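You operate a simulated robot arm through the tools that you are given. There is no shell and no other tool. Be economical: measure what you need, move in short steps, check, and stop when the job is done.

Carry out the task below with a simulated robot arm. There is one attempt and no reset: what you move stays moved.

TASK
Test the blue paint at 30 rpm, then put its can in the pass or hold tray.
Fine: the small trays; pass is up to the limit on the console. Raise the head again; leave the dial at 30 and the sliding tray out. Test no other can.
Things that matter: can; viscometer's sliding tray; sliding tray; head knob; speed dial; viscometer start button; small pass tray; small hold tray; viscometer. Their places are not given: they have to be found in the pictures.

It is judged by the outcome, as a careful person would: the job done as asked, and still so three seconds after it is handed in. It fails if anything else is knocked over, pushed out of place, dropped, spilled or broken.

THE ROBOT
A 6-joint arm with a two-finger parallel gripper, fixed in place. Base frame: the origin is at the foot of the arm, x ahead of it, y to its left, z up; the work surface is at about z = 88. Lengths are in cm, angles in degrees, forces in N, time in s.
With the tool pointing down near the work surface it reaches from about 24 to 64 cm from the base axis. Its first joint turns from -66.0 to 66.0 degrees. Payload 2.7 kg.
Tool frame: the origin (TCP) lies between the finger pads and is the grasp point; the fingertips stand 2.3 cm ahead of it; z points along the fingers, y is the line along which they close. The gripper opens to 9.4 cm. The fingers are 3.8 cm wide and 1 cm thick; the gripper's body (5.4 by 9.6 cm) begins 3.9 cm behind the TCP.
Orientation is that of the tool frame in the base frame, as a unit quaternion [x, y, z, w]. With the fingers straight down and closing along the base's y, the tool's x points along the base's -x, its y along +y and its z along -z.

THE INTERFACE
- The arm moves only by the tool servo_tool. Its argument "targets" is one flat list of numbers, 7 for each row, row after row: the turn, a rotation vector about the tool's x, y, z in units of 6 degrees (1.0 is 6 degrees), then the shift along the tool's x, y, z in units of 30 mm (1.0 is 30 mm), then the closure, from 0 (fully open) to 1 (shut). In form: [ax, ay, az, dx, dy, dz, hand, ax, ay, az, dx, dy, dz, hand, ...]. A call has 1 to 12 rows; each row shifts and turns the commanded pose from where the row before left it, along the tool's axes as they then stand. A call with a number of a shift or a turn outside -1 to 1 is refused whole. A row lasts 0.2 s, in which the tool goes at most 5 cm and 8.6 degrees; a call with a longer step from one row to the next is refused whole, and so is a gripper value outside its range. A pose out of reach is approached as far as the arm can. The call stops where the force on the tool passes 70 N (or 10 N more than at its start, if that is more) or the arm is blocked; 0.2 s more then pass. The fingers move at their own pace (about 4.5 cm/s each) and stop on an object; they squeeze with about 33 N. The grip force told is the motor's: it shows also when the fingers shut on nothing. Time passes only in rows, and 0.2 s behind the last, so rows that do not move let the fingers close. It gives the time, the measured TCP pose, the force on the tool (base axes), the opening and the grip force at its end, in the units of the frame above (readings bear some noise).
- Cameras (640 x 400 px; columns grow to the right, rows downward): "scene" is fixed at [8.23, -42.09, 141.24]; the picture's right is [0.81, -0.59, 0.00], its down [-0.27, -0.37, -0.89] and it looks along [0.52, 0.71, -0.46] (base axes); focal length 345 px, centre (320, 200). "wrist" rides on the gripper at [-3.9, 0, -4.4] in the tool frame; the picture's right is [0.00, -1.00, 0.00], its down [0.97, 0.00, -0.24] and it looks along [0.24, 0.00, 0.97] (tool axes); focal length 218 px, centre (320, 200).
- camera(camera): a new picture of that camera. No time passes.
- measure_at(camera, pixels): for up to 12 pixels [column, row] of the newest picture of that camera ("zoom" is the newest enlarged one), the place [x, y, z] in the base frame of the surface seen there, good to about 0.2 cm, but the place of the scene camera against the robot may be out by one fixed shift of up to 1.2 cm in any direction. No time passes.
- zoom(camera, box): a new picture of the part [left, top, right, bottom] of that camera's present view, enlarged. No time passes.
- sign_off(): hands the job in; it is judged then, once.

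Work in short steps. Measure before you move; look again where a grasp or a placing could have gone wrong, and mend it. You have 80 turns and 34 pictures in all, the two below and enlarged ones among them. Open the gripper and draw the arm clear of the work before you hand the job in, unless the task says otherwise; then end with one line.

The tools are called after "Request:" as a command line: name --argument value ..., lists and objects as JSON in quotes. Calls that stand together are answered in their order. servo_tool: Moves the arm, as the interface text tells. Its arguments: {"type":"object","properties":{"targets":{"type":"array","items":{"type":"number"}}},"required":["targets"]} The other tools are called the same way: camera (camera) takes a picture; measure_at (camera, pixels) gives the place of the surface under pixels of a picture; zoom (camera, box) takes an enlarged picture of a part of a camera's view; sign_off () hands the job in.

At the start:

```text
time_s: 0.0
ee_pos: [35.43, -5.62, 126.46]
orientation: [-0.001, 1.0, 0.001, 0.0]
force: [-0.5, -0.2, 0.1]
opening: 9.4
finger_force: 0.1
```

scene: 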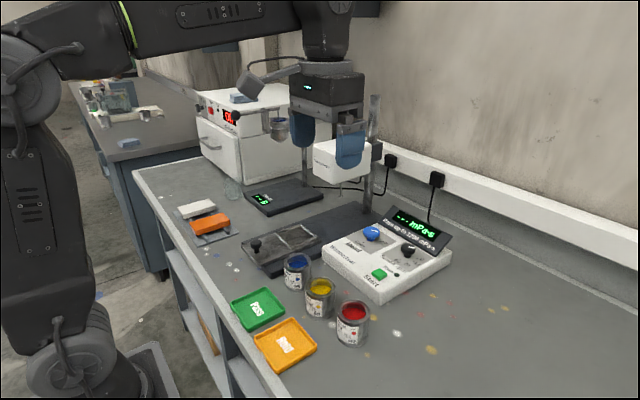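
wrist: 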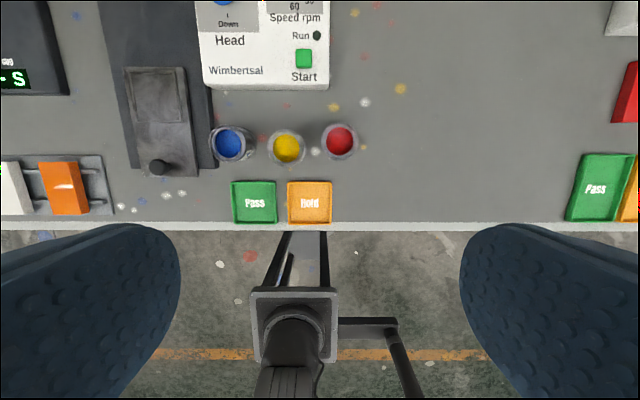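

The scene shows the blue can at about (297,270), the sliding tray at (285,240) and the console at (390,260). I'll enlarge the console and the tray.

Request:
zoom --camera "scene" --box '[310, 190, 470, 310]'

Request:
zoom --camera "scene" --box '[220, 130, 400, 300]'

Request:
zoom --camera "wrist" --box '[100, 0, 380, 230]'

Request:
measure_at --camera "wrist" --pixels '[[229, 144], [286, 148], [158, 168], [160, 95], [304, 58], [255, 203], [310, 203], [212, 145], [246, 145], [228, 128], [590, 190], [180, 175]]'

Request:
measure_at --camera "scene" --pixels '[[297, 260], [320, 284], [255, 243], [371, 233], [408, 250], [380, 274], [260, 308], [285, 345], [340, 160], [350, 150], [295, 237], [376, 150]]'

```text
3.33 times, centred on (390, 250) of scene
```

zoom: 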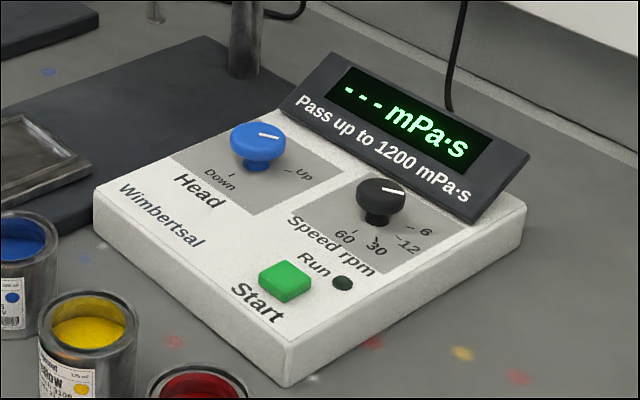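

```text
2.35 times, centred on (310, 215) of scene
```

zoom: 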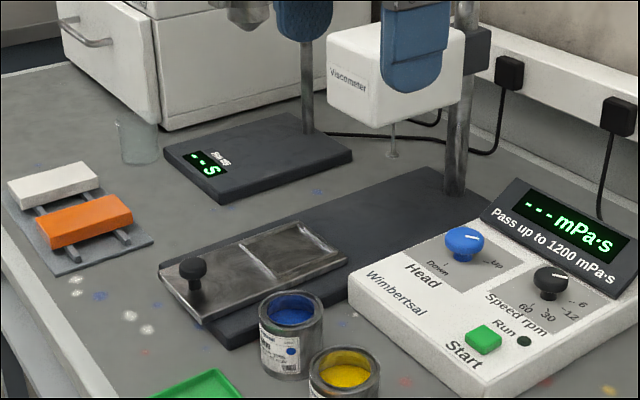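

```text
1.74 times, centred on (240, 115) of wrist
```

zoom: 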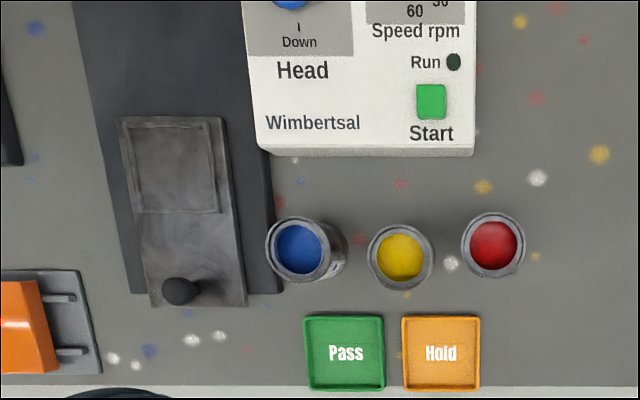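

```text
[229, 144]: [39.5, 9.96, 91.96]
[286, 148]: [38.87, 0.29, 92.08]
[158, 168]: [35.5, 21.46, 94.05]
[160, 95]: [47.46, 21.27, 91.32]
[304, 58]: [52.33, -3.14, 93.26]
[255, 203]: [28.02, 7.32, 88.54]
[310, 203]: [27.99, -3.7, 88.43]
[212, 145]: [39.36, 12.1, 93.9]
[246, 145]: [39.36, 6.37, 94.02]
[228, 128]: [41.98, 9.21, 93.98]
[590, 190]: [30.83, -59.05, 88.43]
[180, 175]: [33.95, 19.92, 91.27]
```

```text
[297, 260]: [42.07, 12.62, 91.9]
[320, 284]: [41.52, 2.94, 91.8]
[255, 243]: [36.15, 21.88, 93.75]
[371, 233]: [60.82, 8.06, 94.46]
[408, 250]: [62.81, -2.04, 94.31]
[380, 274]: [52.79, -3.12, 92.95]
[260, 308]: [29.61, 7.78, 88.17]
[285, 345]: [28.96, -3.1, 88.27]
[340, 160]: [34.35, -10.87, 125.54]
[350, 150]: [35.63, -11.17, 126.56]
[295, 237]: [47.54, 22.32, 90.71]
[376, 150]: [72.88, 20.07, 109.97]
```

The dial pointer isn't legible from here. I'll measure the viscometer head and the console edges before going above the console.

Request:
measure_at --camera "scene" --pixels '[[316, 165], [341, 180], [370, 172], [330, 147], [332, 195], [323, 250], [375, 298], [450, 260], [437, 225], [430, 240], [390, 212], [447, 240]]'

Request:
measure_at --camera "wrist" --pixels '[[196, 140], [191, 172], [207, 140], [211, 166], [137, 100], [185, 100], [160, 70], [160, 120], [234, 203], [275, 203], [255, 184], [205, 85]]'

```text
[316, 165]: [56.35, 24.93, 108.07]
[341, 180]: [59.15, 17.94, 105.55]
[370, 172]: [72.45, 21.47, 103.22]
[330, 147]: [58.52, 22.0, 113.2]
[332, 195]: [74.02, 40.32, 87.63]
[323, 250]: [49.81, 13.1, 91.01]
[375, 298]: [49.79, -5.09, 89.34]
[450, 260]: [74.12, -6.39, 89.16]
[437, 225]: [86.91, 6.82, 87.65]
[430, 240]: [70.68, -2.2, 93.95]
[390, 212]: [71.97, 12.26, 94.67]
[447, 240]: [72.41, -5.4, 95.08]
```

```text
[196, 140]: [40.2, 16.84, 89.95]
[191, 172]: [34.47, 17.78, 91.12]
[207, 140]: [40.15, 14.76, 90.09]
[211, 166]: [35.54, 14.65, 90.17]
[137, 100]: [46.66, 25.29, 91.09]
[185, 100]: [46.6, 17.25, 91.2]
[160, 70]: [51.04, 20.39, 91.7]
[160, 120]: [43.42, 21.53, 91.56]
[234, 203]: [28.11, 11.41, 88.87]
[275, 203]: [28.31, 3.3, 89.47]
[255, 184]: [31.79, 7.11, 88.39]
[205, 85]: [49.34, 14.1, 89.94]
```

The viscometer head sits at y≈17–25 and z≥105, clear of the console. I'll move above the console to read the knobs.

Request:
servo_tool --targets '[0, 0, 0, -0.8, 0.27, 0.5, 0, 0, 0, 0, -0.8, 0.27, 0.5, 0, 0, 0, 0, -0.8, 0.27, 0.5, 0, 0, 0, 0, -0.8, 0.27, 0.5, 0, 0, 0, 0, -0.8, 0.27, 0.5, 0, 0, 0, 0, -0.8, 0.27, 0.5, 0, 0, 0, 0, -0.8, 0.27, 0.5, 0, 0, 0, 0, -0.8, 0.27, 0.5, 0, 0, 0, 0, -0.8, 0.27, 0.5, 0, 0, 0, 0, -0.8, 0.27, 0.5, 0]'

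Request:
camera --camera "wrist"

```text
time_s: 2.2
ee_pos: [59.29, 2.59, 111.46]
orientation: [0.0, 1.0, 0.0, 0.001]
force: [0.2, 0.0, -0.1]
opening: 9.4
finger_force: 0.1
```

```text
28 pictures are left
```

wrist: 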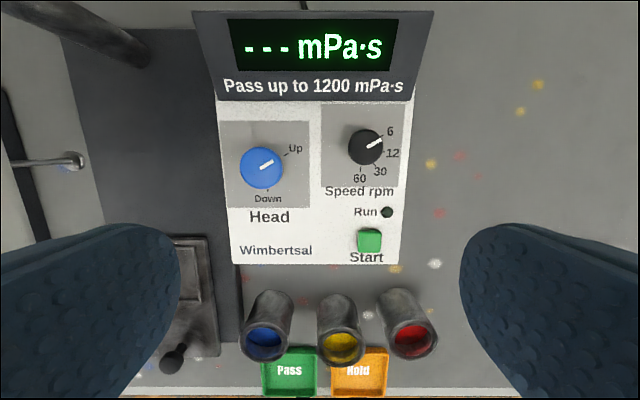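

Request:
zoom --camera "wrist" --box '[220, 100, 420, 225]'

Request:
measure_at --camera "wrist" --pixels '[[365, 147], [351, 147], [380, 147], [261, 168], [241, 168], [283, 168], [369, 240], [315, 97], [420, 97], [315, 15], [76, 160], [387, 212]]'

```text
3.20 times, centred on (320, 162) of wrist
```

zoom: 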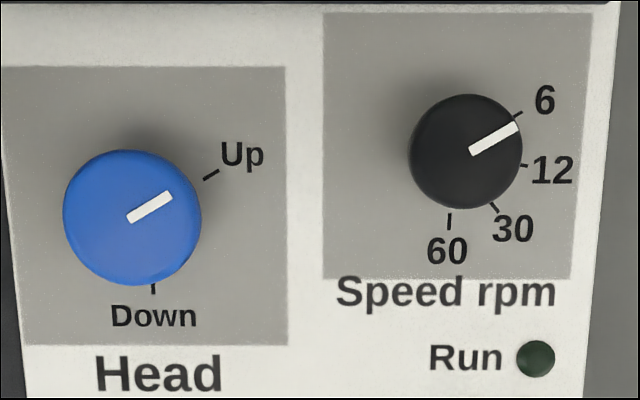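

```text
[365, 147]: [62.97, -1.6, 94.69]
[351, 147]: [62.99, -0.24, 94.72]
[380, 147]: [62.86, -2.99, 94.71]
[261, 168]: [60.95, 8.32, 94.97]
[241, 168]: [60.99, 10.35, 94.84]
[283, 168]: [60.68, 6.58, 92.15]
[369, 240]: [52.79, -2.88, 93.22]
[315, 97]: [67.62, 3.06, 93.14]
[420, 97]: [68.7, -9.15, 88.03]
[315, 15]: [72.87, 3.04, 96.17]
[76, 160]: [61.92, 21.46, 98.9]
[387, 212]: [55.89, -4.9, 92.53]
```

The dial pointer is at 6 (axis ≈(62.95,-1.6), top z 94.7), and 30 is about 82° clockwise. The head knob is at Up (axis ≈(60.95,8.3)), and Down is about 120° clockwise. I'll set the dial first, turning the tool −42° beforehand.

Request:
servo_tool --targets '[0, 0, 0, -0.61, -0.7, 0.8, 0.4, 0, 0, 0, -0.61, -0.7, 0.8, 0.4, 0, 0, -1, 0, 0, 0.5, 0.4, 0, 0, -1, 0, 0, 0.5, 0.4, 0, 0, -1, 0, 0, 0.5, 0.4, 0, 0, -1, 0, 0, 0.5, 0.4, 0, 0, -1, 0, 0, 0.5, 0.4, 0, 0, -1, 0, 0, 0.3, 0.4, 0, 0, -1, 0, 0, 0.3, 0.4, 0, 0, 0, 0, 0, 0, 0.4]'

Request:
camera --camera "wrist"

```text
time_s: 4.4
ee_pos: [61.92, -1.73, 96.92]
orientation: [-0.36, 0.933, 0.001, 0.001]
force: [0.0, -0.3, -0.1]
opening: 5.64
finger_force: 0.1
out of reach, approached as far as the arm can: row 1, 2
```

```text
26 pictures are left
```

wrist: 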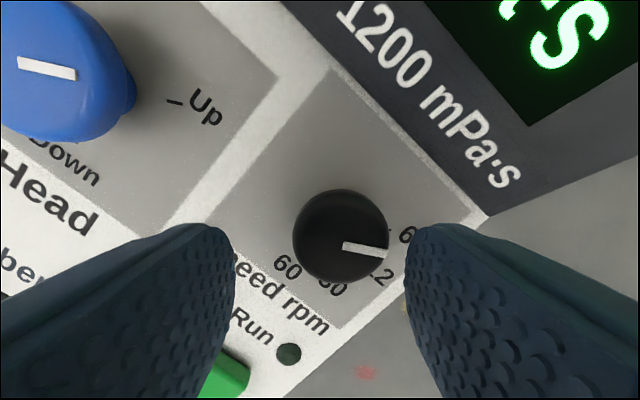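

I'm about 1.0 cm short in x. I'll correct that, descend to z≈95.2 and close on the dial.

Request:
servo_tool --targets '[0, 0, 0, -0.284, -0.197, 0, 0.4, 0, 0, 0, 0, 0, 0.3, 0.4, 0, 0, 0, 0, 0, 0.27, 0.4, 0, 0, 0, 0, 0, 0, 0.4]'

```text
time_s: 5.4
ee_pos: [63.09, -1.75, 95.28]
orientation: [-0.359, 0.933, 0.001, 0.002]
force: [-0.1, -0.4, -0.1]
opening: 5.66
finger_force: 0.1
```

Request:
servo_tool --targets '[0, 0, 0, 0, 0, 0, 1, 0, 0, 0, 0, 0, 0, 1, 0, 0, 0, 0, 0, 0, 1, 0, 0, 0, 0, 0, 0, 1, 0, 0, 0, 0, 0, 0, 1]'

```text
time_s: 6.6
ee_pos: [63.18, -1.63, 95.26]
orientation: [-0.36, 0.933, 0.0, 0.0]
force: [4.2, -2.5, -3.1]
opening: 3.35
finger_force: 44.7
```

The dial is gripped (opening 3.35). I'll turn it clockwise by about 82°.

Request:
servo_tool --targets '[0, 0, 1, 0, 0, 0, 1, 0, 0, 1, 0, 0, 0, 1, 0, 0, 1, 0, 0, 0, 1, 0, 0, 1, 0, 0, 0, 1, 0, 0, 1, 0, 0, 0, 1, 0, 0, 1, 0, 0, 0, 1, 0, 0, 1, 0, 0, 0, 1, 0, 0, 1, 0, 0, 0, 1, 0, 0, 1, 0, 0, 0, 1, 0, 0, 1, 0, 0, 0, 1, 0, 0, 1, 0, 0, 0, 1, 0, 0, 1, 0, 0, 0, 1]'

Request:
servo_tool --targets '[0, 0, 0.85, 0, 0, 0, 1, 0, 0, 0.85, 0, 0, 0, 1, 0, 0, 0, 0, 0, 0, 1]'

Request:
camera --camera "wrist"

```text
time_s: 9.2
ee_pos: [63.02, -1.77, 95.23]
orientation: [0.26, 0.966, 0.002, 0.003]
force: [20.3, -15.9, 0.3]
opening: 3.34
finger_force: 44.5
```

```text
time_s: 10.0
ee_pos: [63.04, -1.74, 95.27]
orientation: [0.344, 0.939, 0.001, 0.003]
force: [25.6, -17.7, -0.8]
opening: 3.33
finger_force: 44.8
```

```text
25 pictures are left
```

wrist: 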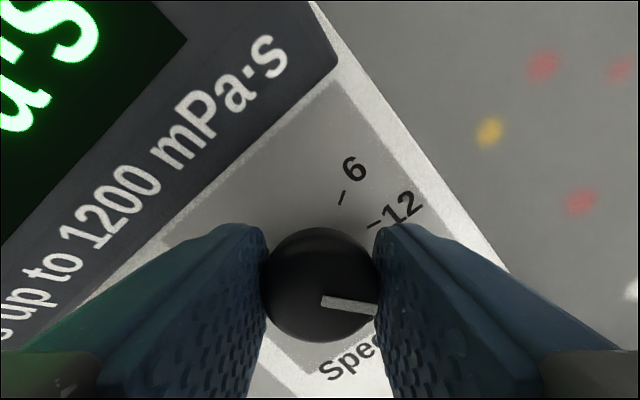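

I'll release, rise and check the pointer.

Request:
servo_tool --targets '[0, 0, 0, 0, 0, 0, 0.4, 0, 0, 0, 0, 0, 0, 0.4, 0, 0, 0, 0, 0, 0, 0.4, 0, 0, 0, 0, 0, -0.5, 0.4, 0, 0, -1, 0, 0, -0.5, 0.4, 0, 0, -1, 0, 0, -0.5, 0.4, 0, 0, -1, 0, 0, -0.5, 0.4, 0, 0, -1, 0, 0, -0.3, 0.4, 0, 0, -1, 0, 0, 0, 0.4, 0, 0, -1, 0, 0, 0, 0.4, 0, 0, -0.7, 0, 0, 0, 0.4]'

Request:
camera --camera "wrist"

```text
time_s: 12.4
ee_pos: [62.8, -1.46, 102.29]
orientation: [-0.001, 1.0, 0.0, 0.001]
force: [-0.5, 0.3, -0.2]
opening: 5.65
finger_force: 0.0
```

```text
24 pictures are left
```

wrist: 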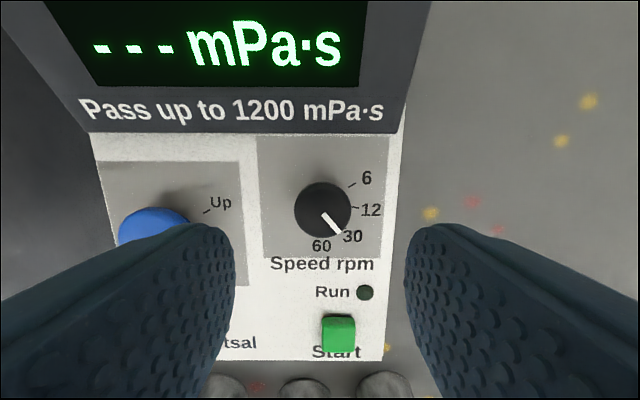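

The dial points at 30. I'll move above the blue can at ≈(39.2, 9.25).

Request:
servo_tool --targets '[0, 0, 0, 0.87, 0.397, -0.1, 0.1, 0, 0, 0, 0.87, 0.397, 0, 0.1, 0, 0, 0, 0.87, 0.397, 0, 0.1, 0, 0, 0, 0.87, 0.397, 0, 0.1, 0, 0, 0, 0.87, 0.397, 0, 0.1, 0, 0, 0, 0.87, 0.397, 0, 0.1, 0, 0, 0, 0.87, 0.397, 0, 0.1, 0, 0, 0, 0.87, 0.397, 0, 0.1, 0, 0, 0, 0.87, 0.397, 0, 0.1, 0, 0, 0, 0, 0, 0, 0.1]'

Request:
camera --camera "wrist"

```text
time_s: 14.6
ee_pos: [39.25, 9.16, 102.73]
orientation: [-0.001, 1.0, 0.0, 0.001]
force: [0.0, -0.4, 0.2]
opening: 8.44
finger_force: 0.0
```

```text
23 pictures are left
```

wrist: 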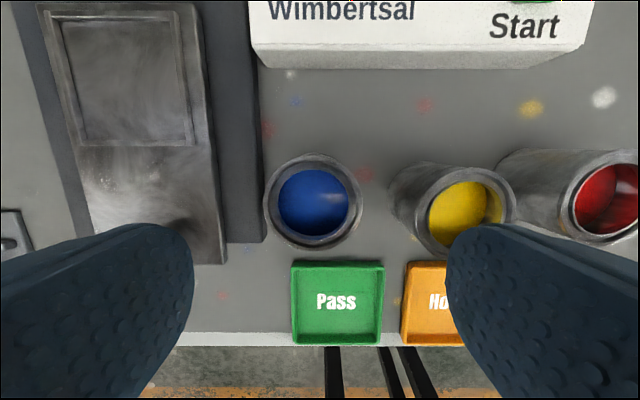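

Request:
measure_at --camera "wrist" --pixels '[[269, 203], [357, 203], [313, 157], [313, 243], [338, 303], [296, 303], [379, 303], [338, 270], [125, 80], [338, 340], [85, 80], [190, 80]]'

```text
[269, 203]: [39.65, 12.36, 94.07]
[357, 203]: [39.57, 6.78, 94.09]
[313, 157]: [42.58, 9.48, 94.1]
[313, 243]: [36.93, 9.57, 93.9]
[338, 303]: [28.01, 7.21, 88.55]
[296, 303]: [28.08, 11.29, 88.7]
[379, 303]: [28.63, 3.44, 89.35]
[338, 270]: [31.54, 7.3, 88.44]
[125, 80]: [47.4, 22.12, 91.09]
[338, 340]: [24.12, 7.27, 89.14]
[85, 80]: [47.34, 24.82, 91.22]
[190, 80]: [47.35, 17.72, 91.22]
```

The blue can's centre is ≈(39.75, 9.57), radius 2.9, top 94. I'll align, descend to z≈92.5 with the opening at about 7.5, and grip.

Request:
servo_tool --targets '[0, 0, 0, -0.167, 0.137, 0, 0.2, 0, 0, 0, 0, 0, 0.6, 0.2, 0, 0, 0, 0, 0, 0.8, 0.2, 0, 0, 0, 0, 0, 0.8, 0.2, 0, 0, 0, 0, 0, 0.7, 0.2, 0, 0, 0, 0, 0, 0.5, 0.2, 0, 0, 0, 0, 0, 0, 0.2]'

Request:
servo_tool --targets '[0, 0, 0, 0, 0, 0, 1, 0, 0, 0, 0, 0, 0, 1, 0, 0, 0, 0, 0, 0, 1, 0, 0, 0, 0, 0, 0, 1]'

```text
time_s: 16.2
ee_pos: [39.79, 9.74, 92.32]
orientation: [0.0, 1.0, 0.001, -0.001]
force: [0.4, 0.7, 0.0]
opening: 7.52
finger_force: 0.0
```

```text
time_s: 17.2
ee_pos: [39.79, 9.57, 92.29]
orientation: [-0.001, 1.0, 0.001, 0.0]
force: [0.3, 0.3, -1.2]
opening: 6.03
finger_force: 32.9
```

The can is gripped. Before lifting I'll measure the recess edges in the same wrist picture.

Request:
measure_at --camera "wrist" --pixels '[[118, 16], [122, 28], [135, 130], [137, 143], [75, 90], [88, 90], [176, 90], [187, 90], [130, 150], [205, 90], [60, 90], [130, 90]]'

Request:
servo_tool --targets '[0, 0, 0, 0, 0, -0.4, 1, 0, 0, 0, 0, 0, -0.6, 1, 0, 0, 0, 0, 0, -0.6, 1, 0, 0, 0, 0, 0, -0.4, 1, 0, 0, 0, 0, 0, 0, 1]'

```text
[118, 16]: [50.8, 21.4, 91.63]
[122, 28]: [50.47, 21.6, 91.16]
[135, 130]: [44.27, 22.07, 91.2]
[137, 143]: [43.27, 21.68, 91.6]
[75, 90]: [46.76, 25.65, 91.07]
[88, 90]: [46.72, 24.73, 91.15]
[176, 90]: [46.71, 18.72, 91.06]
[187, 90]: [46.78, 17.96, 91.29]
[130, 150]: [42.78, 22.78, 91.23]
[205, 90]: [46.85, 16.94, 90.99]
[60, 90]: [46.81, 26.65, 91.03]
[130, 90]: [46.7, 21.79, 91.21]
```

```text
time_s: 18.4
ee_pos: [39.94, 9.54, 98.33]
orientation: [-0.001, 1.0, 0.001, 0.0]
force: [0.6, 0.9, -1.9]
opening: 6.03
finger_force: 32.9
```

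Recess centre ≈(47.1, 21.65), floor z≈91.1. I'll carry the can there slowly, then lower it.

Request:
servo_tool --targets '[0, 0, 0, -0.15, 0.25, 0, 1, 0, 0, 0, -0.3, 0.5, 0, 1, 0, 0, 0, -0.3, 0.5, 0, 1, 0, 0, 0, -0.35, 0.6, 0, 1, 0, 0, 0, -0.35, 0.6, 0, 1, 0, 0, 0, -0.3, 0.6, 0, 1, 0, 0, 0, -0.3, 0.5, 0, 1, 0, 0, 0, -0.2, 0.3, 0, 1, 0, 0, 0, -0.14, 0.18, 0, 1, 0, 0, 0, 0, 0, 0, 1]'

Request:
servo_tool --targets '[0, 0, 0, 0, 0, 0.35, 1, 0, 0, 0, 0, 0, 0.35, 1, 0, 0, 0, 0, 0, 0.2, 1, 0, 0, 0, 0, 0, 0.06, 1, 0, 0, 0, 0, 0, 0, 1]'

```text
time_s: 20.6
ee_pos: [47.04, 21.86, 98.31]
orientation: [-0.001, 1.0, 0.0, 0.0]
force: [-0.3, -0.5, -1.0]
opening: 6.03
finger_force: 32.9
```

```text
time_s: 21.8
ee_pos: [47.18, 21.7, 95.45]
orientation: [-0.001, 1.0, 0.001, 0.0]
force: [-0.1, 0.8, -2.6]
opening: 5.99
finger_force: 32.8
```

No contact yet; I'll lower in fine steps.

Request:
servo_tool --targets '[0, 0, 0, 0, 0, 0.05, 1, 0, 0, 0, 0, 0, 0.03, 1, 0, 0, 0, 0, 0, 0, 1]'

Request:
camera --camera "scene"

```text
time_s: 22.6
ee_pos: [47.27, 21.63, 95.46]
orientation: [-0.002, 1.0, 0.002, 0.003]
force: [0.8, -2.5, 22.8]
opening: 6.01
finger_force: 32.5
```

```text
22 pictures are left
```

scene: 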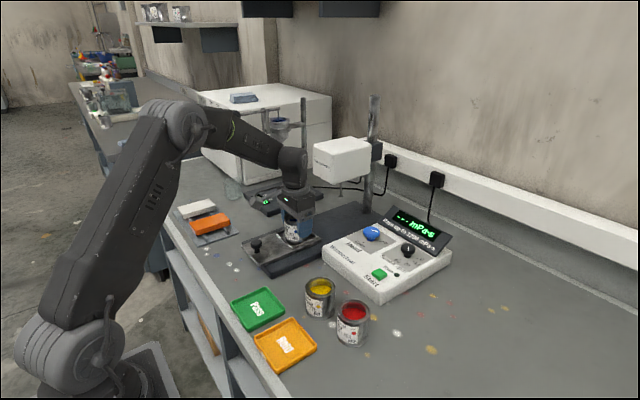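

The can is in contact with the tray (22.8 N). I'll open and rise.

Request:
servo_tool --targets '[0, 0, 0, 0, 0, 0, 0.2, 0, 0, 0, 0, 0, 0, 0.2, 0, 0, 0, 0, 0, 0, 0.2, 0, 0, 0, 0, 0, -0.5, 0.2, 0, 0, 0, 0, 0, -0.7, 0.2, 0, 0, 0, 0, 0, -0.8, 0.2, 0, 0, 0, 0.8, 0, -0.2, 0.2, 0, 0, 0, 0.8, 0, 0, 0.2, 0, 0, 0, 0.8, 0, 0, 0.2, 0, 0, 0, 0.8, 0, 0, 0.5, 0, 0, 0, 0.7, 0, 0, 0.5]'

Request:
camera --camera "wrist"

```text
time_s: 25.0
ee_pos: [35.2, 21.52, 101.69]
orientation: [-0.001, 1.0, 0.001, 0.001]
force: [0.8, -0.1, -0.1]
opening: 4.72
finger_force: 0.1
```

```text
21 pictures are left
```

wrist: 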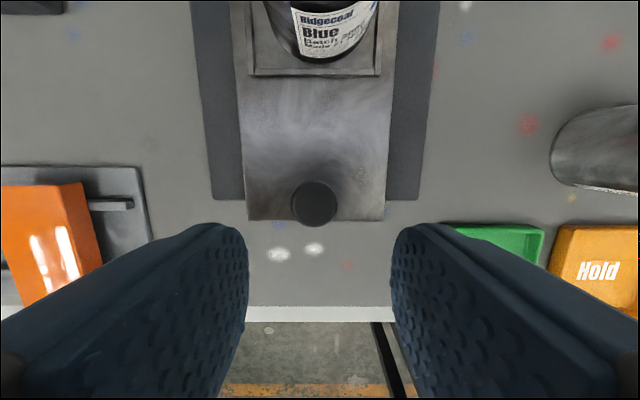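

The can sits in the recess. I'll measure the knob and the tray.

Request:
measure_at --camera "wrist" --pixels '[[314, 203], [294, 203], [336, 203], [314, 183], [314, 222], [260, 218], [381, 218], [265, 208], [320, 60], [318, 130]]'

Request:
zoom --camera "scene" --box '[220, 90, 420, 290]'

```text
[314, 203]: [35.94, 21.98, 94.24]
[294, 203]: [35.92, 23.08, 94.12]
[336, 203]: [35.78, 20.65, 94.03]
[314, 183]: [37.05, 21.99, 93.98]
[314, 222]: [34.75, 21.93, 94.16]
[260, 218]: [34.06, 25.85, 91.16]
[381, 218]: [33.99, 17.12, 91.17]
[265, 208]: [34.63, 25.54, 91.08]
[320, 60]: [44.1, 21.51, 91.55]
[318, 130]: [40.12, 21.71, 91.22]
```

```text
2.00 times, centred on (320, 190) of scene
```

zoom: 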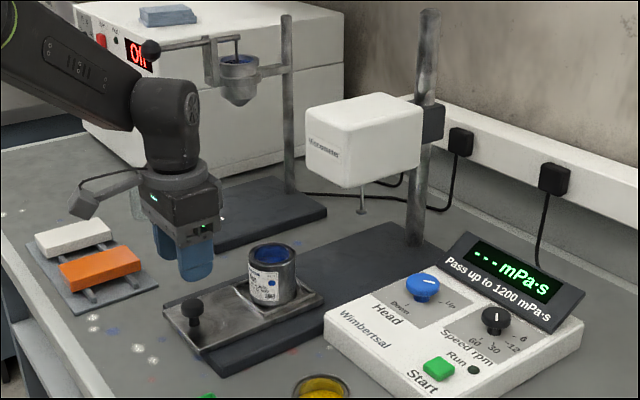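

Knob centre ≈(35.85, 21.87), top 94.1. I'll tilt the tool 24° so the wrist leans back from the viscometer head, then descend on the knob.

Request:
servo_tool --targets '[0, 0, 0, -0.217, 0.117, 0, 0.5, 0, -1, 0, 0, 0, 0, 0.5, 0, -1, 0, 0, 0, 0, 0.5, 0, -1, 0, 0, 0, 0, 0.5, 0, -1, 0, 0, 0, 0, 0.5, 0, 0, 0, 0.241, 0, 0.541, 0.5, 0, 0, 0, 0.241, 0, 0.541, 0.5, 0, 0, 0, 0.241, 0, 0.541, 0.5, 0, 0, 0, 0.24, 0, 0.54, 0.5, 0, 0, 0, 0, 0, 0, 0.5]'

```text
time_s: 27.2
ee_pos: [36.19, 22.11, 94.76]
orientation: [-0.001, 0.978, 0.001, 0.208]
force: [0.0, -0.2, 0.9]
opening: 4.7
finger_force: 0.0
```

Request:
servo_tool --targets '[0, 0, 0, 0.12, -0.05, 0.05, 0.5, 0, 0, 0, 0, 0, 0, 1, 0, 0, 0, 0, 0, 0, 1, 0, 0, 0, 0, 0, 0, 1, 0, 0, 0, 0, 0, 0, 1, 0, 0, 0, 0, 0, 0, 1]'

Request:
camera --camera "wrist"

```text
time_s: 28.6
ee_pos: [35.83, 21.96, 94.54]
orientation: [-0.001, 0.978, 0.002, 0.208]
force: [0.2, 18.1, -5.4]
opening: 2.73
finger_force: 44.6
```

```text
19 pictures are left
```

wrist: 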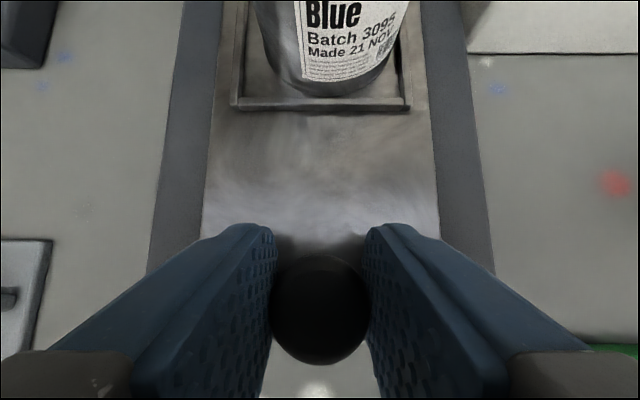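

The knob is gripped. I'll push the tray in along +x.

Request:
servo_tool --targets '[0, 0, 0, -0.1, 0.04, 0.045, 1, 0, 0, 0, -0.2, 0, 0.089, 1, 0, 0, 0, -0.35, 0, 0.156, 1, 0, 0, 0, -0.35, 0, 0.156, 1, 0, 0, 0, -0.35, 0, 0.156, 1, 0, 0, 0, -0.35, 0, 0.156, 1, 0, 0, 0, -0.35, 0, 0.156, 1, 0, 0, 0, -0.35, 0, 0.156, 1, 0, 0, 0, -0.35, 0, 0.156, 1, 0, 0, 0, -0.35, 0, 0.156, 1, 0, 0, 0, -0.2, 0, 0.089, 1, 0, 0, 0, 0, 0, 0, 1]'

Request:
camera --camera "scene"

```text
time_s: 31.2
ee_pos: [46.75, 22.07, 94.5]
orientation: [0.0, 0.978, 0.0, 0.208]
force: [-0.8, -4.1, 5.3]
opening: 2.73
finger_force: 44.9
```

```text
18 pictures are left
```

scene: 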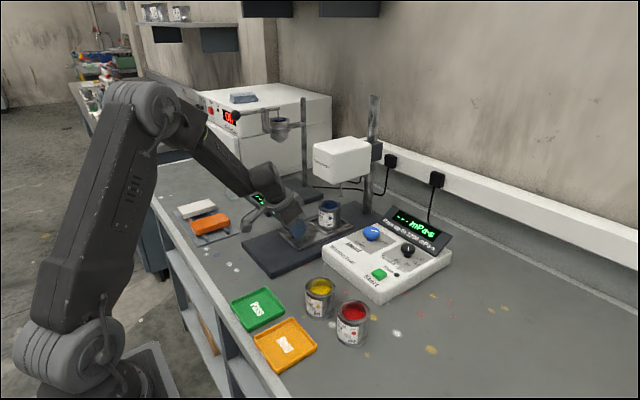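

The tray has moved 10.9 cm with the can stable. I'll continue gently until the stop.

Request:
servo_tool --targets '[0, 0, 0, -0.2, 0, 0.089, 1, 0, 0, 0, -0.2, 0, 0.089, 1, 0, 0, 0, -0.2, 0, 0.089, 1, 0, 0, 0, -0.2, 0, 0.089, 1, 0, 0, 0, -0.1, 0, 0.045, 1, 0, 0, 0, 0, 0, 0, 1]'

```text
time_s: 32.6
ee_pos: [49.63, 22.02, 94.58]
orientation: [-0.001, 0.978, 0.002, 0.209]
force: [-1.5, -4.1, 10.2]
opening: 2.74
finger_force: 44.4
```

Request:
servo_tool --targets '[0, 0, 0, -0.1, 0, 0.045, 1, 0, 0, 0, -0.1, 0, 0.045, 1, 0, 0, 0, -0.1, 0, 0.045, 1, 0, 0, 0, -0.1, 0, 0.045, 1, 0, 0, 0, 0, 0, 0, 1]'

Request:
zoom --camera "scene" --box '[240, 90, 420, 270]'

```text
time_s: 33.8
ee_pos: [50.78, 21.96, 94.4]
orientation: [-0.001, 0.978, 0.001, 0.207]
force: [-33.9, 1.1, 17.4]
opening: 2.75
finger_force: 44.8
```

```text
2.22 times, centred on (330, 180) of scene
```

zoom: 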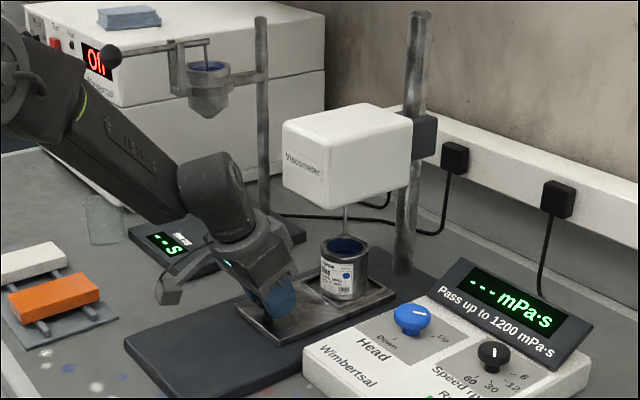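

The tray is at its stop and the can is under the spindle. I'll check where the bracket sticking out of the gripper is, then release and back off.

Request:
measure_at --camera "zoom" --pixels '[[170, 295], [160, 270], [200, 275], [235, 245], [265, 255], [290, 150], [345, 200], [345, 225]]'

Request:
servo_tool --targets '[0, 0, 0, 0.1, 0, 0, 0.4, 0, 0, 0, 0, 0, 0, 0.4, 0, 0, 0, 0, 0, 0, 0.4, 0, 0, 0, 0, 0, -0.6, 0.4, 0, 0, 0, 0, 0, -0.9, 0.4, 0, 0, 0, 0, 0, -0.9, 0.4, 0, 0, 0, 0, 0, -0.9, 0.4, 0, 0, 0, 0, 0, -0.5, 0.4, 0, 1, 0, 0, -0.9, 0, 0.4, 0, 1, 0, 0, -0.9, 0, 0.4, 0, 1, 0, 0, -0.9, 0, 0.4, 0, 1, 0, 0, -0.9, 0, 0.4]'

```text
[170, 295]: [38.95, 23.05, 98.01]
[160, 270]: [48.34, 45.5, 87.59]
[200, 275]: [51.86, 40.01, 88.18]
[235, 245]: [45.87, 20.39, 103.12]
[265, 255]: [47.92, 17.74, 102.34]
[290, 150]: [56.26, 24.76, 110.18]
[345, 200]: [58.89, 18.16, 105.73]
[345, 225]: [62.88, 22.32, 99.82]
```

```text
time_s: 36.4
ee_pos: [45.97, 11.22, 104.68]
orientation: [-0.002, 1.0, 0.001, -0.001]
force: [-0.6, -0.8, 0.1]
opening: 5.67
finger_force: 0.1
```

The bracket extends about 9 cm along tool +x. I'll turn the head knob from az −96° to +24° to keep the bracket clear of the head, so now I move over the knob and pre-rotate.

Request:
servo_tool --targets '[0, 0, 0, -0.832, -0.162, 0.2, 0.25, 0, 0, 0, -0.832, -0.162, 0.2, 0.25, 0, 0, 0, -0.832, -0.162, 0.2, 0.25, 0, 0, 0, -0.832, -0.162, 0.2, 0.25, 0, 0, 0, -0.832, -0.162, 0.2, 0.25, 0, 0, 0, -0.832, -0.162, 0.2, 0.25, 0, 0, -1, 0, 0, 0, 0.25, 0, 0, -1, 0, 0, 0, 0.25, 0, 0, -1, 0, 0, 0, 0.25, 0, 0, -1, 0, 0, 0, 0.25, 0, 0, -1, 0, 0, 0, 0.25, 0, 0, -1, 0, 0, 0, 0.25]'

Request:
servo_tool --targets '[0, 0, -1, 0, 0, 0, 0.25, 0, 0, -1, 0, 0, 0, 0.25, 0, 0, -1, 0, 0, 0, 0.25, 0, 0, -1, 0, 0, 0, 0.25, 0, 0, -1, 0, 0, 0, 0.25, 0, 0, -1, 0, 0, 0, 0.25, 0, 0, -1, 0, 0, 0, 0.25, 0, 0, -1, 0, 0, 0, 0.25, 0, 0, -1, 0, 0, 0, 0.25, 0, 0, -1, 0, 0, 0, 0.25, 0, 0, 0, 0, 0, 0, 0.25]'

Request:
camera --camera "wrist"

```text
time_s: 39.0
ee_pos: [61.01, 8.13, 101.16]
orientation: [-0.311, 0.95, 0.001, 0.0]
force: [-0.7, 0.1, 0.0]
opening: 7.05
finger_force: 0.1
```

```text
time_s: 41.4
ee_pos: [60.87, 8.22, 101.2]
orientation: [0.744, -0.668, 0.001, 0.0]
force: [-0.6, -0.3, -0.6]
opening: 7.07
finger_force: 0.1
```

```text
16 pictures are left
```

wrist: 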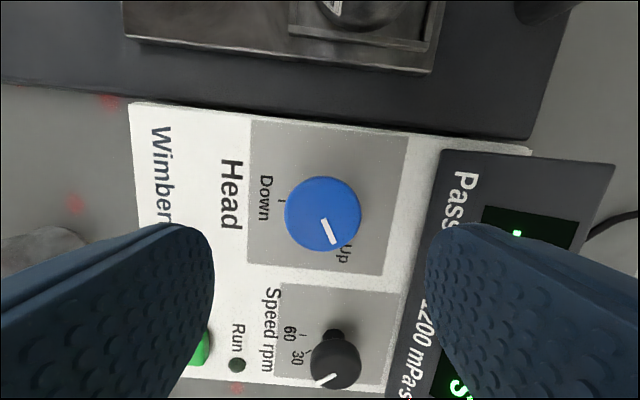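

Request:
measure_at --camera "wrist" --pixels '[[322, 214], [287, 214], [359, 214], [322, 179], [322, 248], [440, 160], [600, 170]]'

```text
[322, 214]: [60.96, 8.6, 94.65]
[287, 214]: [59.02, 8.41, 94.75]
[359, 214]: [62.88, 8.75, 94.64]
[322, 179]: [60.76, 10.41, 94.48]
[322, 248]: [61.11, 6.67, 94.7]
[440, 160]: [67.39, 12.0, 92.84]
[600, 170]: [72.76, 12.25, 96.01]
```

Head knob centre ≈(60.95, 8.55). I'll align, descend and grip.

Request:
servo_tool --targets '[0, 0, 0, -0.107, -0.038, 0, 0.3, 0, 0, 0, 0, 0, 0.6, 0.3, 0, 0, 0, 0, 0, 0.7, 0.3, 0, 0, 0, 0, 0, 0.5, 0.3, 0, 0, 0, 0, 0, 0.2, 0.3, 0, 0, 0, 0, 0, 0, 0.3, 0, 0, 0, 0, 0, 0, 1, 0, 0, 0, 0, 0, 0, 1, 0, 0, 0, 0, 0, 0, 1, 0, 0, 0, 0, 0, 0, 1]'

```text
time_s: 43.6
ee_pos: [61.13, 8.33, 94.91]
orientation: [0.744, -0.669, 0.0, -0.002]
force: [1.7, 0.2, -1.6]
opening: 4.1
finger_force: 45.2
```

Gripped (4.1 cm). I'll turn it clockwise by 120° in two calls.

Request:
servo_tool --targets '[0, 0, 1, 0, 0, 0, 1, 0, 0, 1, 0, 0, 0, 1, 0, 0, 1, 0, 0, 0, 1, 0, 0, 1, 0, 0, 0, 1, 0, 0, 1, 0, 0, 0, 1, 0, 0, 1, 0, 0, 0, 1, 0, 0, 1, 0, 0, 0, 1, 0, 0, 1, 0, 0, 0, 1, 0, 0, 1, 0, 0, 0, 1, 0, 0, 1, 0, 0, 0, 1]'

Request:
servo_tool --targets '[0, 0, 1, 0, 0, 0, 1, 0, 0, 1, 0, 0, 0, 1, 0, 0, 1, 0, 0, 0, 1, 0, 0, 1, 0, 0, 0, 1, 0, 0, 1, 0, 0, 0, 1, 0, 0, 1, 0, 0, 0, 1, 0, 0, 1, 0, 0, 0, 1, 0, 0, 1, 0, 0, 0, 1, 0, 0, 1, 0, 0, 0, 1, 0, 0, 1, 0, 0, 0, 1, 0, 0, 0, 0, 0, 0, 1]'

Request:
camera --camera "scene"

```text
time_s: 45.8
ee_pos: [61.03, 8.41, 94.92]
orientation: [-0.309, 0.951, 0.001, -0.003]
force: [-21.4, -16.5, -7.6]
opening: 4.13
finger_force: 44.9
```

```text
time_s: 48.2
ee_pos: [60.99, 8.44, 94.98]
orientation: [0.209, 0.978, 0.0, -0.003]
force: [-13.7, -14.7, -12.6]
opening: 4.13
finger_force: 44.9
```

```text
15 pictures are left
```

scene: 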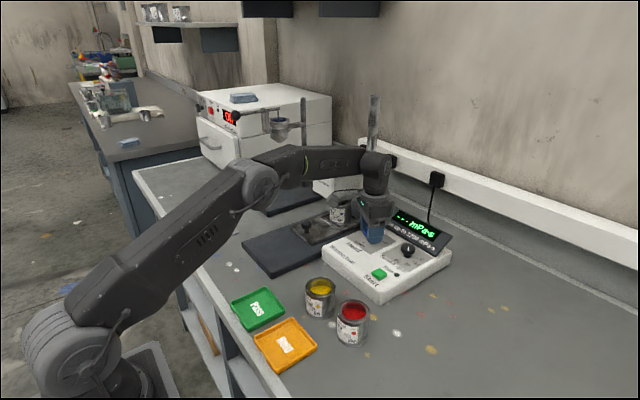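

The head has come down. I'll release, rise, straighten and move above Start at ≈(52.5,-3.0).

Request:
servo_tool --targets '[0, 0, 0, 0, 0, 0, 0.25, 0, 0, 0, 0, 0, 0, 0.25, 0, 0, 0, 0, 0, -0.4, 0.25, 0, 0, 0, 0, 0, -0.8, 0.25, 0, 0, 0, 0, 0, -0.8, 0.25, 0, 0, -1, 0, 0, 0, 0.6, 0, 0, -1, 0, 0, 0, 1, 0, 0, -1, 0, 0, 0, 1, 0, 0, -1, 0, 0, 0, 1, 0, 0, 0, 0.55, -0.85, 0, 1]'

Request:
servo_tool --targets '[0, 0, 0, 0.75, -0.95, 0, 1, 0, 0, 0, 0.75, -0.95, 0, 1, 0, 0, 0, 0.75, -0.95, 0, 1, 0, 0, 0, 0, 0, 0, 1, 0, 0, 0, 0, 0, 0, 1]'

Request:
camera --camera "wrist"

```text
time_s: 50.4
ee_pos: [59.35, 6.25, 101.07]
orientation: [-0.002, 1.0, 0.001, 0.002]
force: [-0.1, 0.0, -0.3]
opening: 0.0
finger_force: 32.7
```

```text
time_s: 51.6
ee_pos: [52.71, -2.52, 100.96]
orientation: [-0.001, 1.0, 0.001, 0.001]
force: [-0.6, 0.0, -0.5]
opening: 0.02
finger_force: 33.0
```

```text
14 pictures are left
```

wrist: 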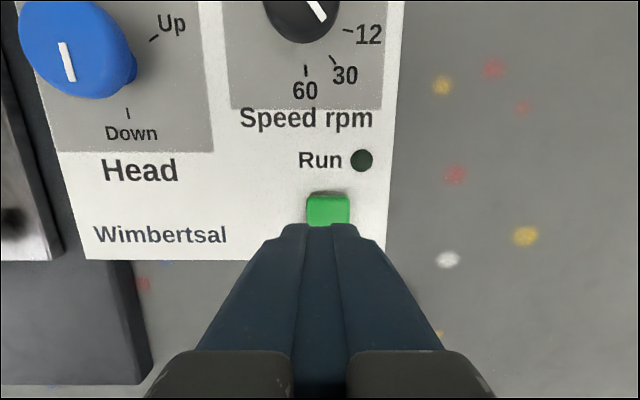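

The dial is at 30 and the head at Down. I'll measure the button.

Request:
measure_at --camera "wrist" --pixels '[[328, 205], [310, 215], [346, 215], [328, 220], [328, 196]]'

```text
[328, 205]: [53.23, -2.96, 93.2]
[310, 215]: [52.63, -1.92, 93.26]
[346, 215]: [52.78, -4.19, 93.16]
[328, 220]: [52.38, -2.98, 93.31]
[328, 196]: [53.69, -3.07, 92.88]
```

Request:
servo_tool --targets '[0, 0, 0, 0, -0.15, 0.4, 1, 0, 0, 0, 0, 0, 0.7, 1, 0, 0, 0, 0, 0, 0.5, 1, 0, 0, 0, 0, 0, 0.1, 1, 0, 0, 0, 0, 0, 0.08, 1, 0, 0, 0, 0, 0, 0.06, 1, 0, 0, 0, 0, 0, 0.04, 1]'

Request:
zoom --camera "scene" --box '[290, 170, 470, 310]'

```text
time_s: 53.2
ee_pos: [52.8, -3.04, 95.45]
orientation: [-0.001, 1.0, 0.001, 0.0]
force: [-0.7, 0.6, 0.3]
opening: 0.0
finger_force: 33.3
```

```text
2.86 times, centred on (380, 240) of scene
```

zoom: 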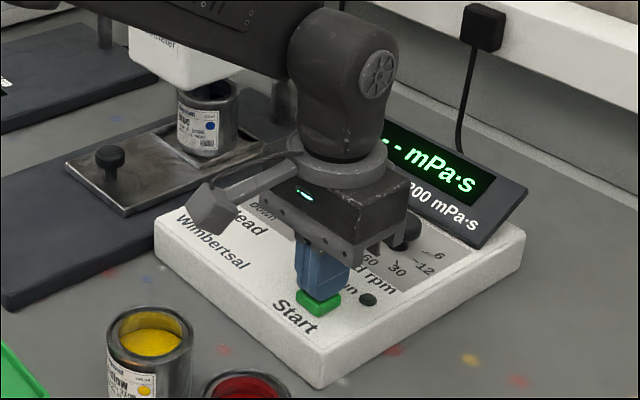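

Not pressed yet. I'll press further in small steps, then lift.

Request:
servo_tool --targets '[0, 0, 0, 0, 0, 0.07, 1, 0, 0, 0, 0, 0, 0.07, 1, 0, 0, 0, 0, 0, 0.06, 1, 0, 0, 0, 0, 0, 0, 1]'

Request:
zoom --camera "scene" --box '[290, 170, 470, 310]'

```text
time_s: 54.2
ee_pos: [52.68, -3.15, 94.9]
orientation: [0.0, 1.0, 0.0, 0.001]
force: [-0.3, -2.0, 3.0]
opening: 0.01
finger_force: 33.0
```

```text
2.86 times, centred on (380, 240) of scene
```

zoom: 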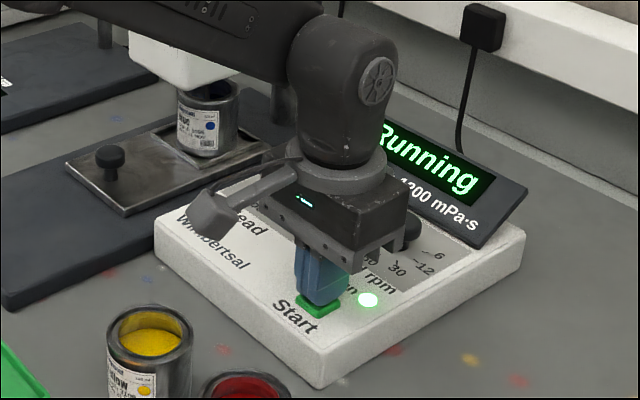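

It's running (lamp lit). I'll lift, move towards the head knob and wait.

Request:
servo_tool --targets '[0, 0, 0, 0, 0, -0.5, 1, 0, 0, 0, 0, 0, -0.7, 1, 0, 0, 0, 0, 0, -0.8, 1, 0, 0, 0, -0.5, 0.5, 0, 1, 0, 0, 0, -0.5, 0.5, 0, 0.5, 0, 0, 0, -0.5, 0.5, 0, 0.25, 0, 0, 0, 0, 0, 0, 0.25, 0, 0, 0, 0, 0, 0, 0.25, 0, 0, 0, 0, 0, 0, 0.25, 0, 0, 0, 0, 0, 0, 0.25, 0, 0, 0, 0, 0, 0, 0.25, 0, 0, 0, 0, 0, 0, 0.25]'

Request:
servo_tool --targets '[0, 0, 0, 0, 0, 0, 0.25, 0, 0, 0, 0, 0, 0, 0.25, 0, 0, 0, 0, 0, 0, 0.25, 0, 0, 0, 0, 0, 0, 0.25, 0, 0, 0, 0, 0, 0, 0.25, 0, 0, 0, 0, 0, 0, 0.25, 0, 0, 0, 0, 0, 0, 0.25, 0, 0, 0, 0, 0, 0, 0.25, 0, 0, 0, 0, 0, 0, 0.25, 0, 0, 0, 0, 0, 0, 0.25, 0, 0, 0, 0, 0, 0, 0.25, 0, 0, 0, 0, 0, 0, 0.25]'

Request:
camera --camera "wrist"

```text
time_s: 56.8
ee_pos: [57.32, 1.62, 100.74]
orientation: [-0.002, 1.0, 0.001, 0.001]
force: [-0.3, 0.0, -0.4]
opening: 7.07
finger_force: 0.1
```

```text
time_s: 59.4
ee_pos: [57.23, 1.42, 100.81]
orientation: [-0.001, 1.0, 0.001, 0.0]
force: [-1.0, 0.5, -0.9]
opening: 7.06
finger_force: 0.1
```

```text
11 pictures are left
```

wrist: 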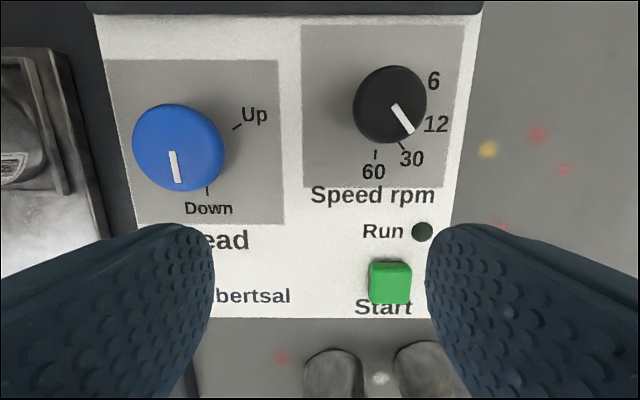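

The run has ended. I'll go to the head knob with az +24° and zoom on the display.

Request:
servo_tool --targets '[0, 0, 0, -0.413, 0.783, 0, 0.25, 0, 0, 0, -0.413, 0.783, 0, 0.25, 0, 0, 0, -0.413, 0.783, 0, 0.25, 0, 0, 1, 0, 0, 0, 0.25, 0, 0, 1, 0, 0, 0, 0.25, 0, 0, 1, 0, 0, 0, 0.25, 0, 0, 1, 0, 0, 0, 0.25, 0, 0, 0, 0, 0, 0, 0.25]'

Request:
zoom --camera "scene" --box '[300, 130, 480, 290]'

```text
time_s: 61.2
ee_pos: [60.9, 8.52, 100.91]
orientation: [0.209, 0.978, 0.001, 0.0]
force: [-0.7, 0.6, -0.1]
opening: 7.04
finger_force: 0.1
```

```text
2.50 times, centred on (390, 210) of scene
```

zoom: 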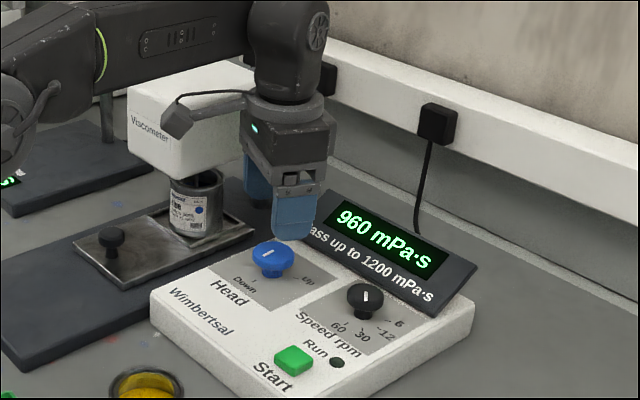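

The display reads 960 mPa·s, under the 1200 limit, so it passes. I'll grip the head knob and turn it back to Up.

Request:
servo_tool --targets '[0, 0, 0, 0, 0, 0.6, 0.25, 0, 0, 0, 0, 0, 0.7, 0.25, 0, 0, 0, 0, 0, 0.5, 0.25, 0, 0, 0, 0, 0, 0.17, 0.25, 0, 0, 0, 0, 0, 0, 0.25, 0, 0, 0, 0, 0, 0, 1, 0, 0, 0, 0, 0, 0, 1, 0, 0, 0, 0, 0, 0, 1, 0, 0, 0, 0, 0, 0, 1]'

Request:
servo_tool --targets '[0, 0, -1, 0, 0, 0, 1, 0, 0, -1, 0, 0, 0, 1, 0, 0, -1, 0, 0, 0, 1, 0, 0, -1, 0, 0, 0, 1, 0, 0, -1, 0, 0, 0, 1, 0, 0, -1, 0, 0, 0, 1, 0, 0, -1, 0, 0, 0, 1, 0, 0, -1, 0, 0, 0, 1, 0, 0, -1, 0, 0, 0, 1, 0, 0, -1, 0, 0, 0, 1]'

Request:
servo_tool --targets '[0, 0, -1, 0, 0, 0, 1, 0, 0, -1, 0, 0, 0, 1, 0, 0, -1, 0, 0, 0, 1, 0, 0, -1, 0, 0, 0, 1, 0, 0, -1, 0, 0, 0, 1, 0, 0, -1, 0, 0, 0, 1, 0, 0, -1, 0, 0, 0, 1, 0, 0, -1, 0, 0, 0, 1, 0, 0, -1, 0, 0, 0, 1, 0, 0, -1, 0, 0, 0, 1, 0, 0, 0, 0, 0, 0, 1]'

Request:
zoom --camera "scene" --box '[240, 110, 450, 290]'

```text
time_s: 63.2
ee_pos: [60.7, 8.68, 95.06]
orientation: [0.208, 0.978, 0.0, 0.0]
force: [-3.6, -5.5, -0.5]
opening: 4.09
finger_force: 45.2
```

```text
time_s: 65.4
ee_pos: [60.8, 8.37, 94.96]
orientation: [-0.31, 0.951, 0.0, -0.001]
force: [-22.5, -21.6, 14.9]
opening: 4.11
finger_force: 44.9
```

```text
time_s: 67.8
ee_pos: [61.07, 8.32, 95.12]
orientation: [0.744, -0.668, 0.003, -0.002]
force: [23.4, -15.7, -1.5]
opening: 4.14
finger_force: 44.9
```

```text
2.22 times, centred on (345, 200) of scene
```

zoom: 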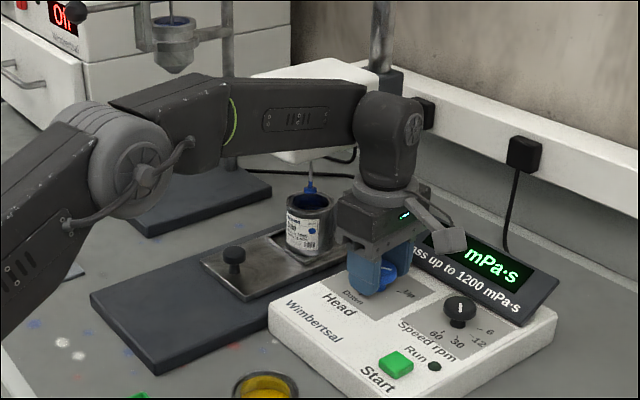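

The head is up again. I'll release, rise and straighten.

Request:
servo_tool --targets '[0, 0, 0, 0, 0, 0, 0.25, 0, 0, 0, 0, 0, 0, 0.25, 0, 0, 0, 0, 0, 0, 0.25, 0, 0, 0, 0, 0, -0.5, 0.25, 0, 0, 0, 0, 0, -0.8, 0.25, 0, 0, 0, 0, 0, -0.7, 0.25, 0, 0, 1, 0, 0, 0, 0.25, 0, 0, 1, 0, 0, 0, 0.25, 0, 0, 1, 0, 0, 0, 0.25, 0, 0, 1, 0, 0, 0, 0.25, 0, 0, 1, 0, 0, 0, 0.25, 0, 0, 1, 0, 0, 0, 0.25]'

Request:
servo_tool --targets '[0, 0, 1, 0, 0, 0, 0.4, 0, 0, 1, 0, 0, 0, 0.4, 0, 0, 1, 0, 0, 0, 0.4, 0, 0, 1, 0, 0, 0, 0.4, 0, 0, 1, 0, 0, 0, 0.4, 0, 0, 1, 0, 0, 0, 0.4, 0, 0, 1, 0, 0, 0, 0.4, 0, 0, 1, 0, 0, 0, 0.4, 0, 0, 1, 0, 0, 0, 0.4, 0, 0, 1, 0, 0, 0, 0.4, 0, 0, 0, 0, 0, 0, 0.4]'

Request:
camera --camera "wrist"

```text
time_s: 70.4
ee_pos: [60.83, 8.72, 100.85]
orientation: [-0.5, 0.866, 0.0, 0.001]
force: [0.4, -0.5, 0.1]
opening: 7.06
finger_force: 0.0
```

```text
time_s: 72.8
ee_pos: [60.9, 8.57, 100.87]
orientation: [0.0, 1.0, 0.001, 0.0]
force: [0.4, 0.9, -0.6]
opening: 5.62
finger_force: 0.0
```

```text
8 pictures are left
```

wrist: 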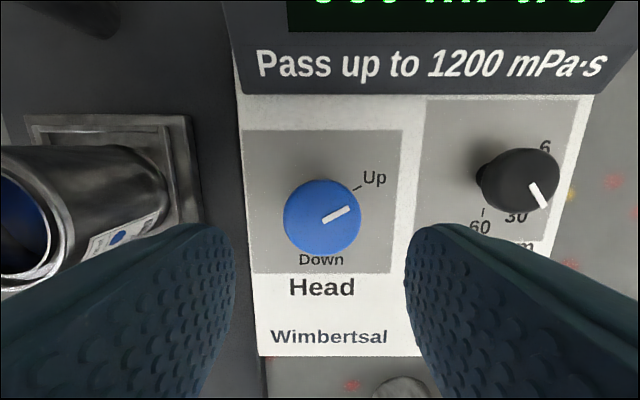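

Knob at Up and dial at 30 confirmed. I'll return to the tray knob along the reverse path with the same tilt.

Request:
servo_tool --targets '[0, 0, 0, 0.811, 0.135, -0.205, 0.5, 0, 0, 0, 0.811, 0.135, -0.205, 0.5, 0, 0, 0, 0.811, 0.135, -0.205, 0.5, 0, 0, 0, 0.811, 0.135, -0.205, 0.5, 0, 0, 0, 0.811, 0.135, -0.205, 0.5, 0, 0, 0, 0.811, 0.135, -0.205, 0.5, 0, -1, 0, 0, 0.917, 0, 0.5, 0, -1, 0, 0, 0.917, 0, 0.5, 0, -1, 0, 0, 0.917, 0, 0.5, 0, -1, 0, 0, 0.917, 0, 0.5, 0, 0, 0, 0, 0, 0, 0.5]'

Request:
camera --camera "wrist"

Request:
measure_at --camera "wrist" --pixels '[[320, 215], [320, 230], [320, 200], [320, 245]]'

```text
time_s: 75.2
ee_pos: [46.59, 22.06, 104.56]
orientation: [-0.002, 0.978, 0.001, 0.209]
force: [-0.6, 0.5, -0.4]
opening: 4.7
finger_force: 0.1
```

```text
7 pictures are left
```

wrist: 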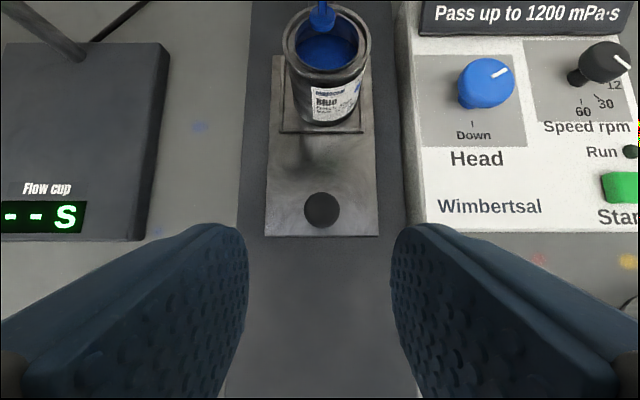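

```text
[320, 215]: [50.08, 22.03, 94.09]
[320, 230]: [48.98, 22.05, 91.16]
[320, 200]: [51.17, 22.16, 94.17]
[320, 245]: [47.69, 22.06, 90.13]
```

Knob centre ≈(50.6, 22.05), and the spindle is clear of the can. I'll descend and grip.

Request:
servo_tool --targets '[0, 0, 0, 0.128, 0, 0.7, 0.5, 0, 0, 0, 0, 0, 0.9, 0.5, 0, 0, 0, 0, 0, 0.9, 0.5, 0, 0, 0, 0, 0, 0.7, 0.5, 0, 0, 0, 0, 0, 0.42, 0.5, 0, 0, 0, 0, 0, 0, 0.5, 0, 0, 0, 0, 0, 0, 1, 0, 0, 0, 0, 0, 0, 1, 0, 0, 0, 0, 0, 0, 1, 0, 0, 0, 0, 0, 0, 1]'

```text
time_s: 77.4
ee_pos: [50.52, 22.02, 94.32]
orientation: [0.0, 0.978, 0.0, 0.207]
force: [1.6, -19.6, 1.8]
opening: 2.74
finger_force: 44.8
```

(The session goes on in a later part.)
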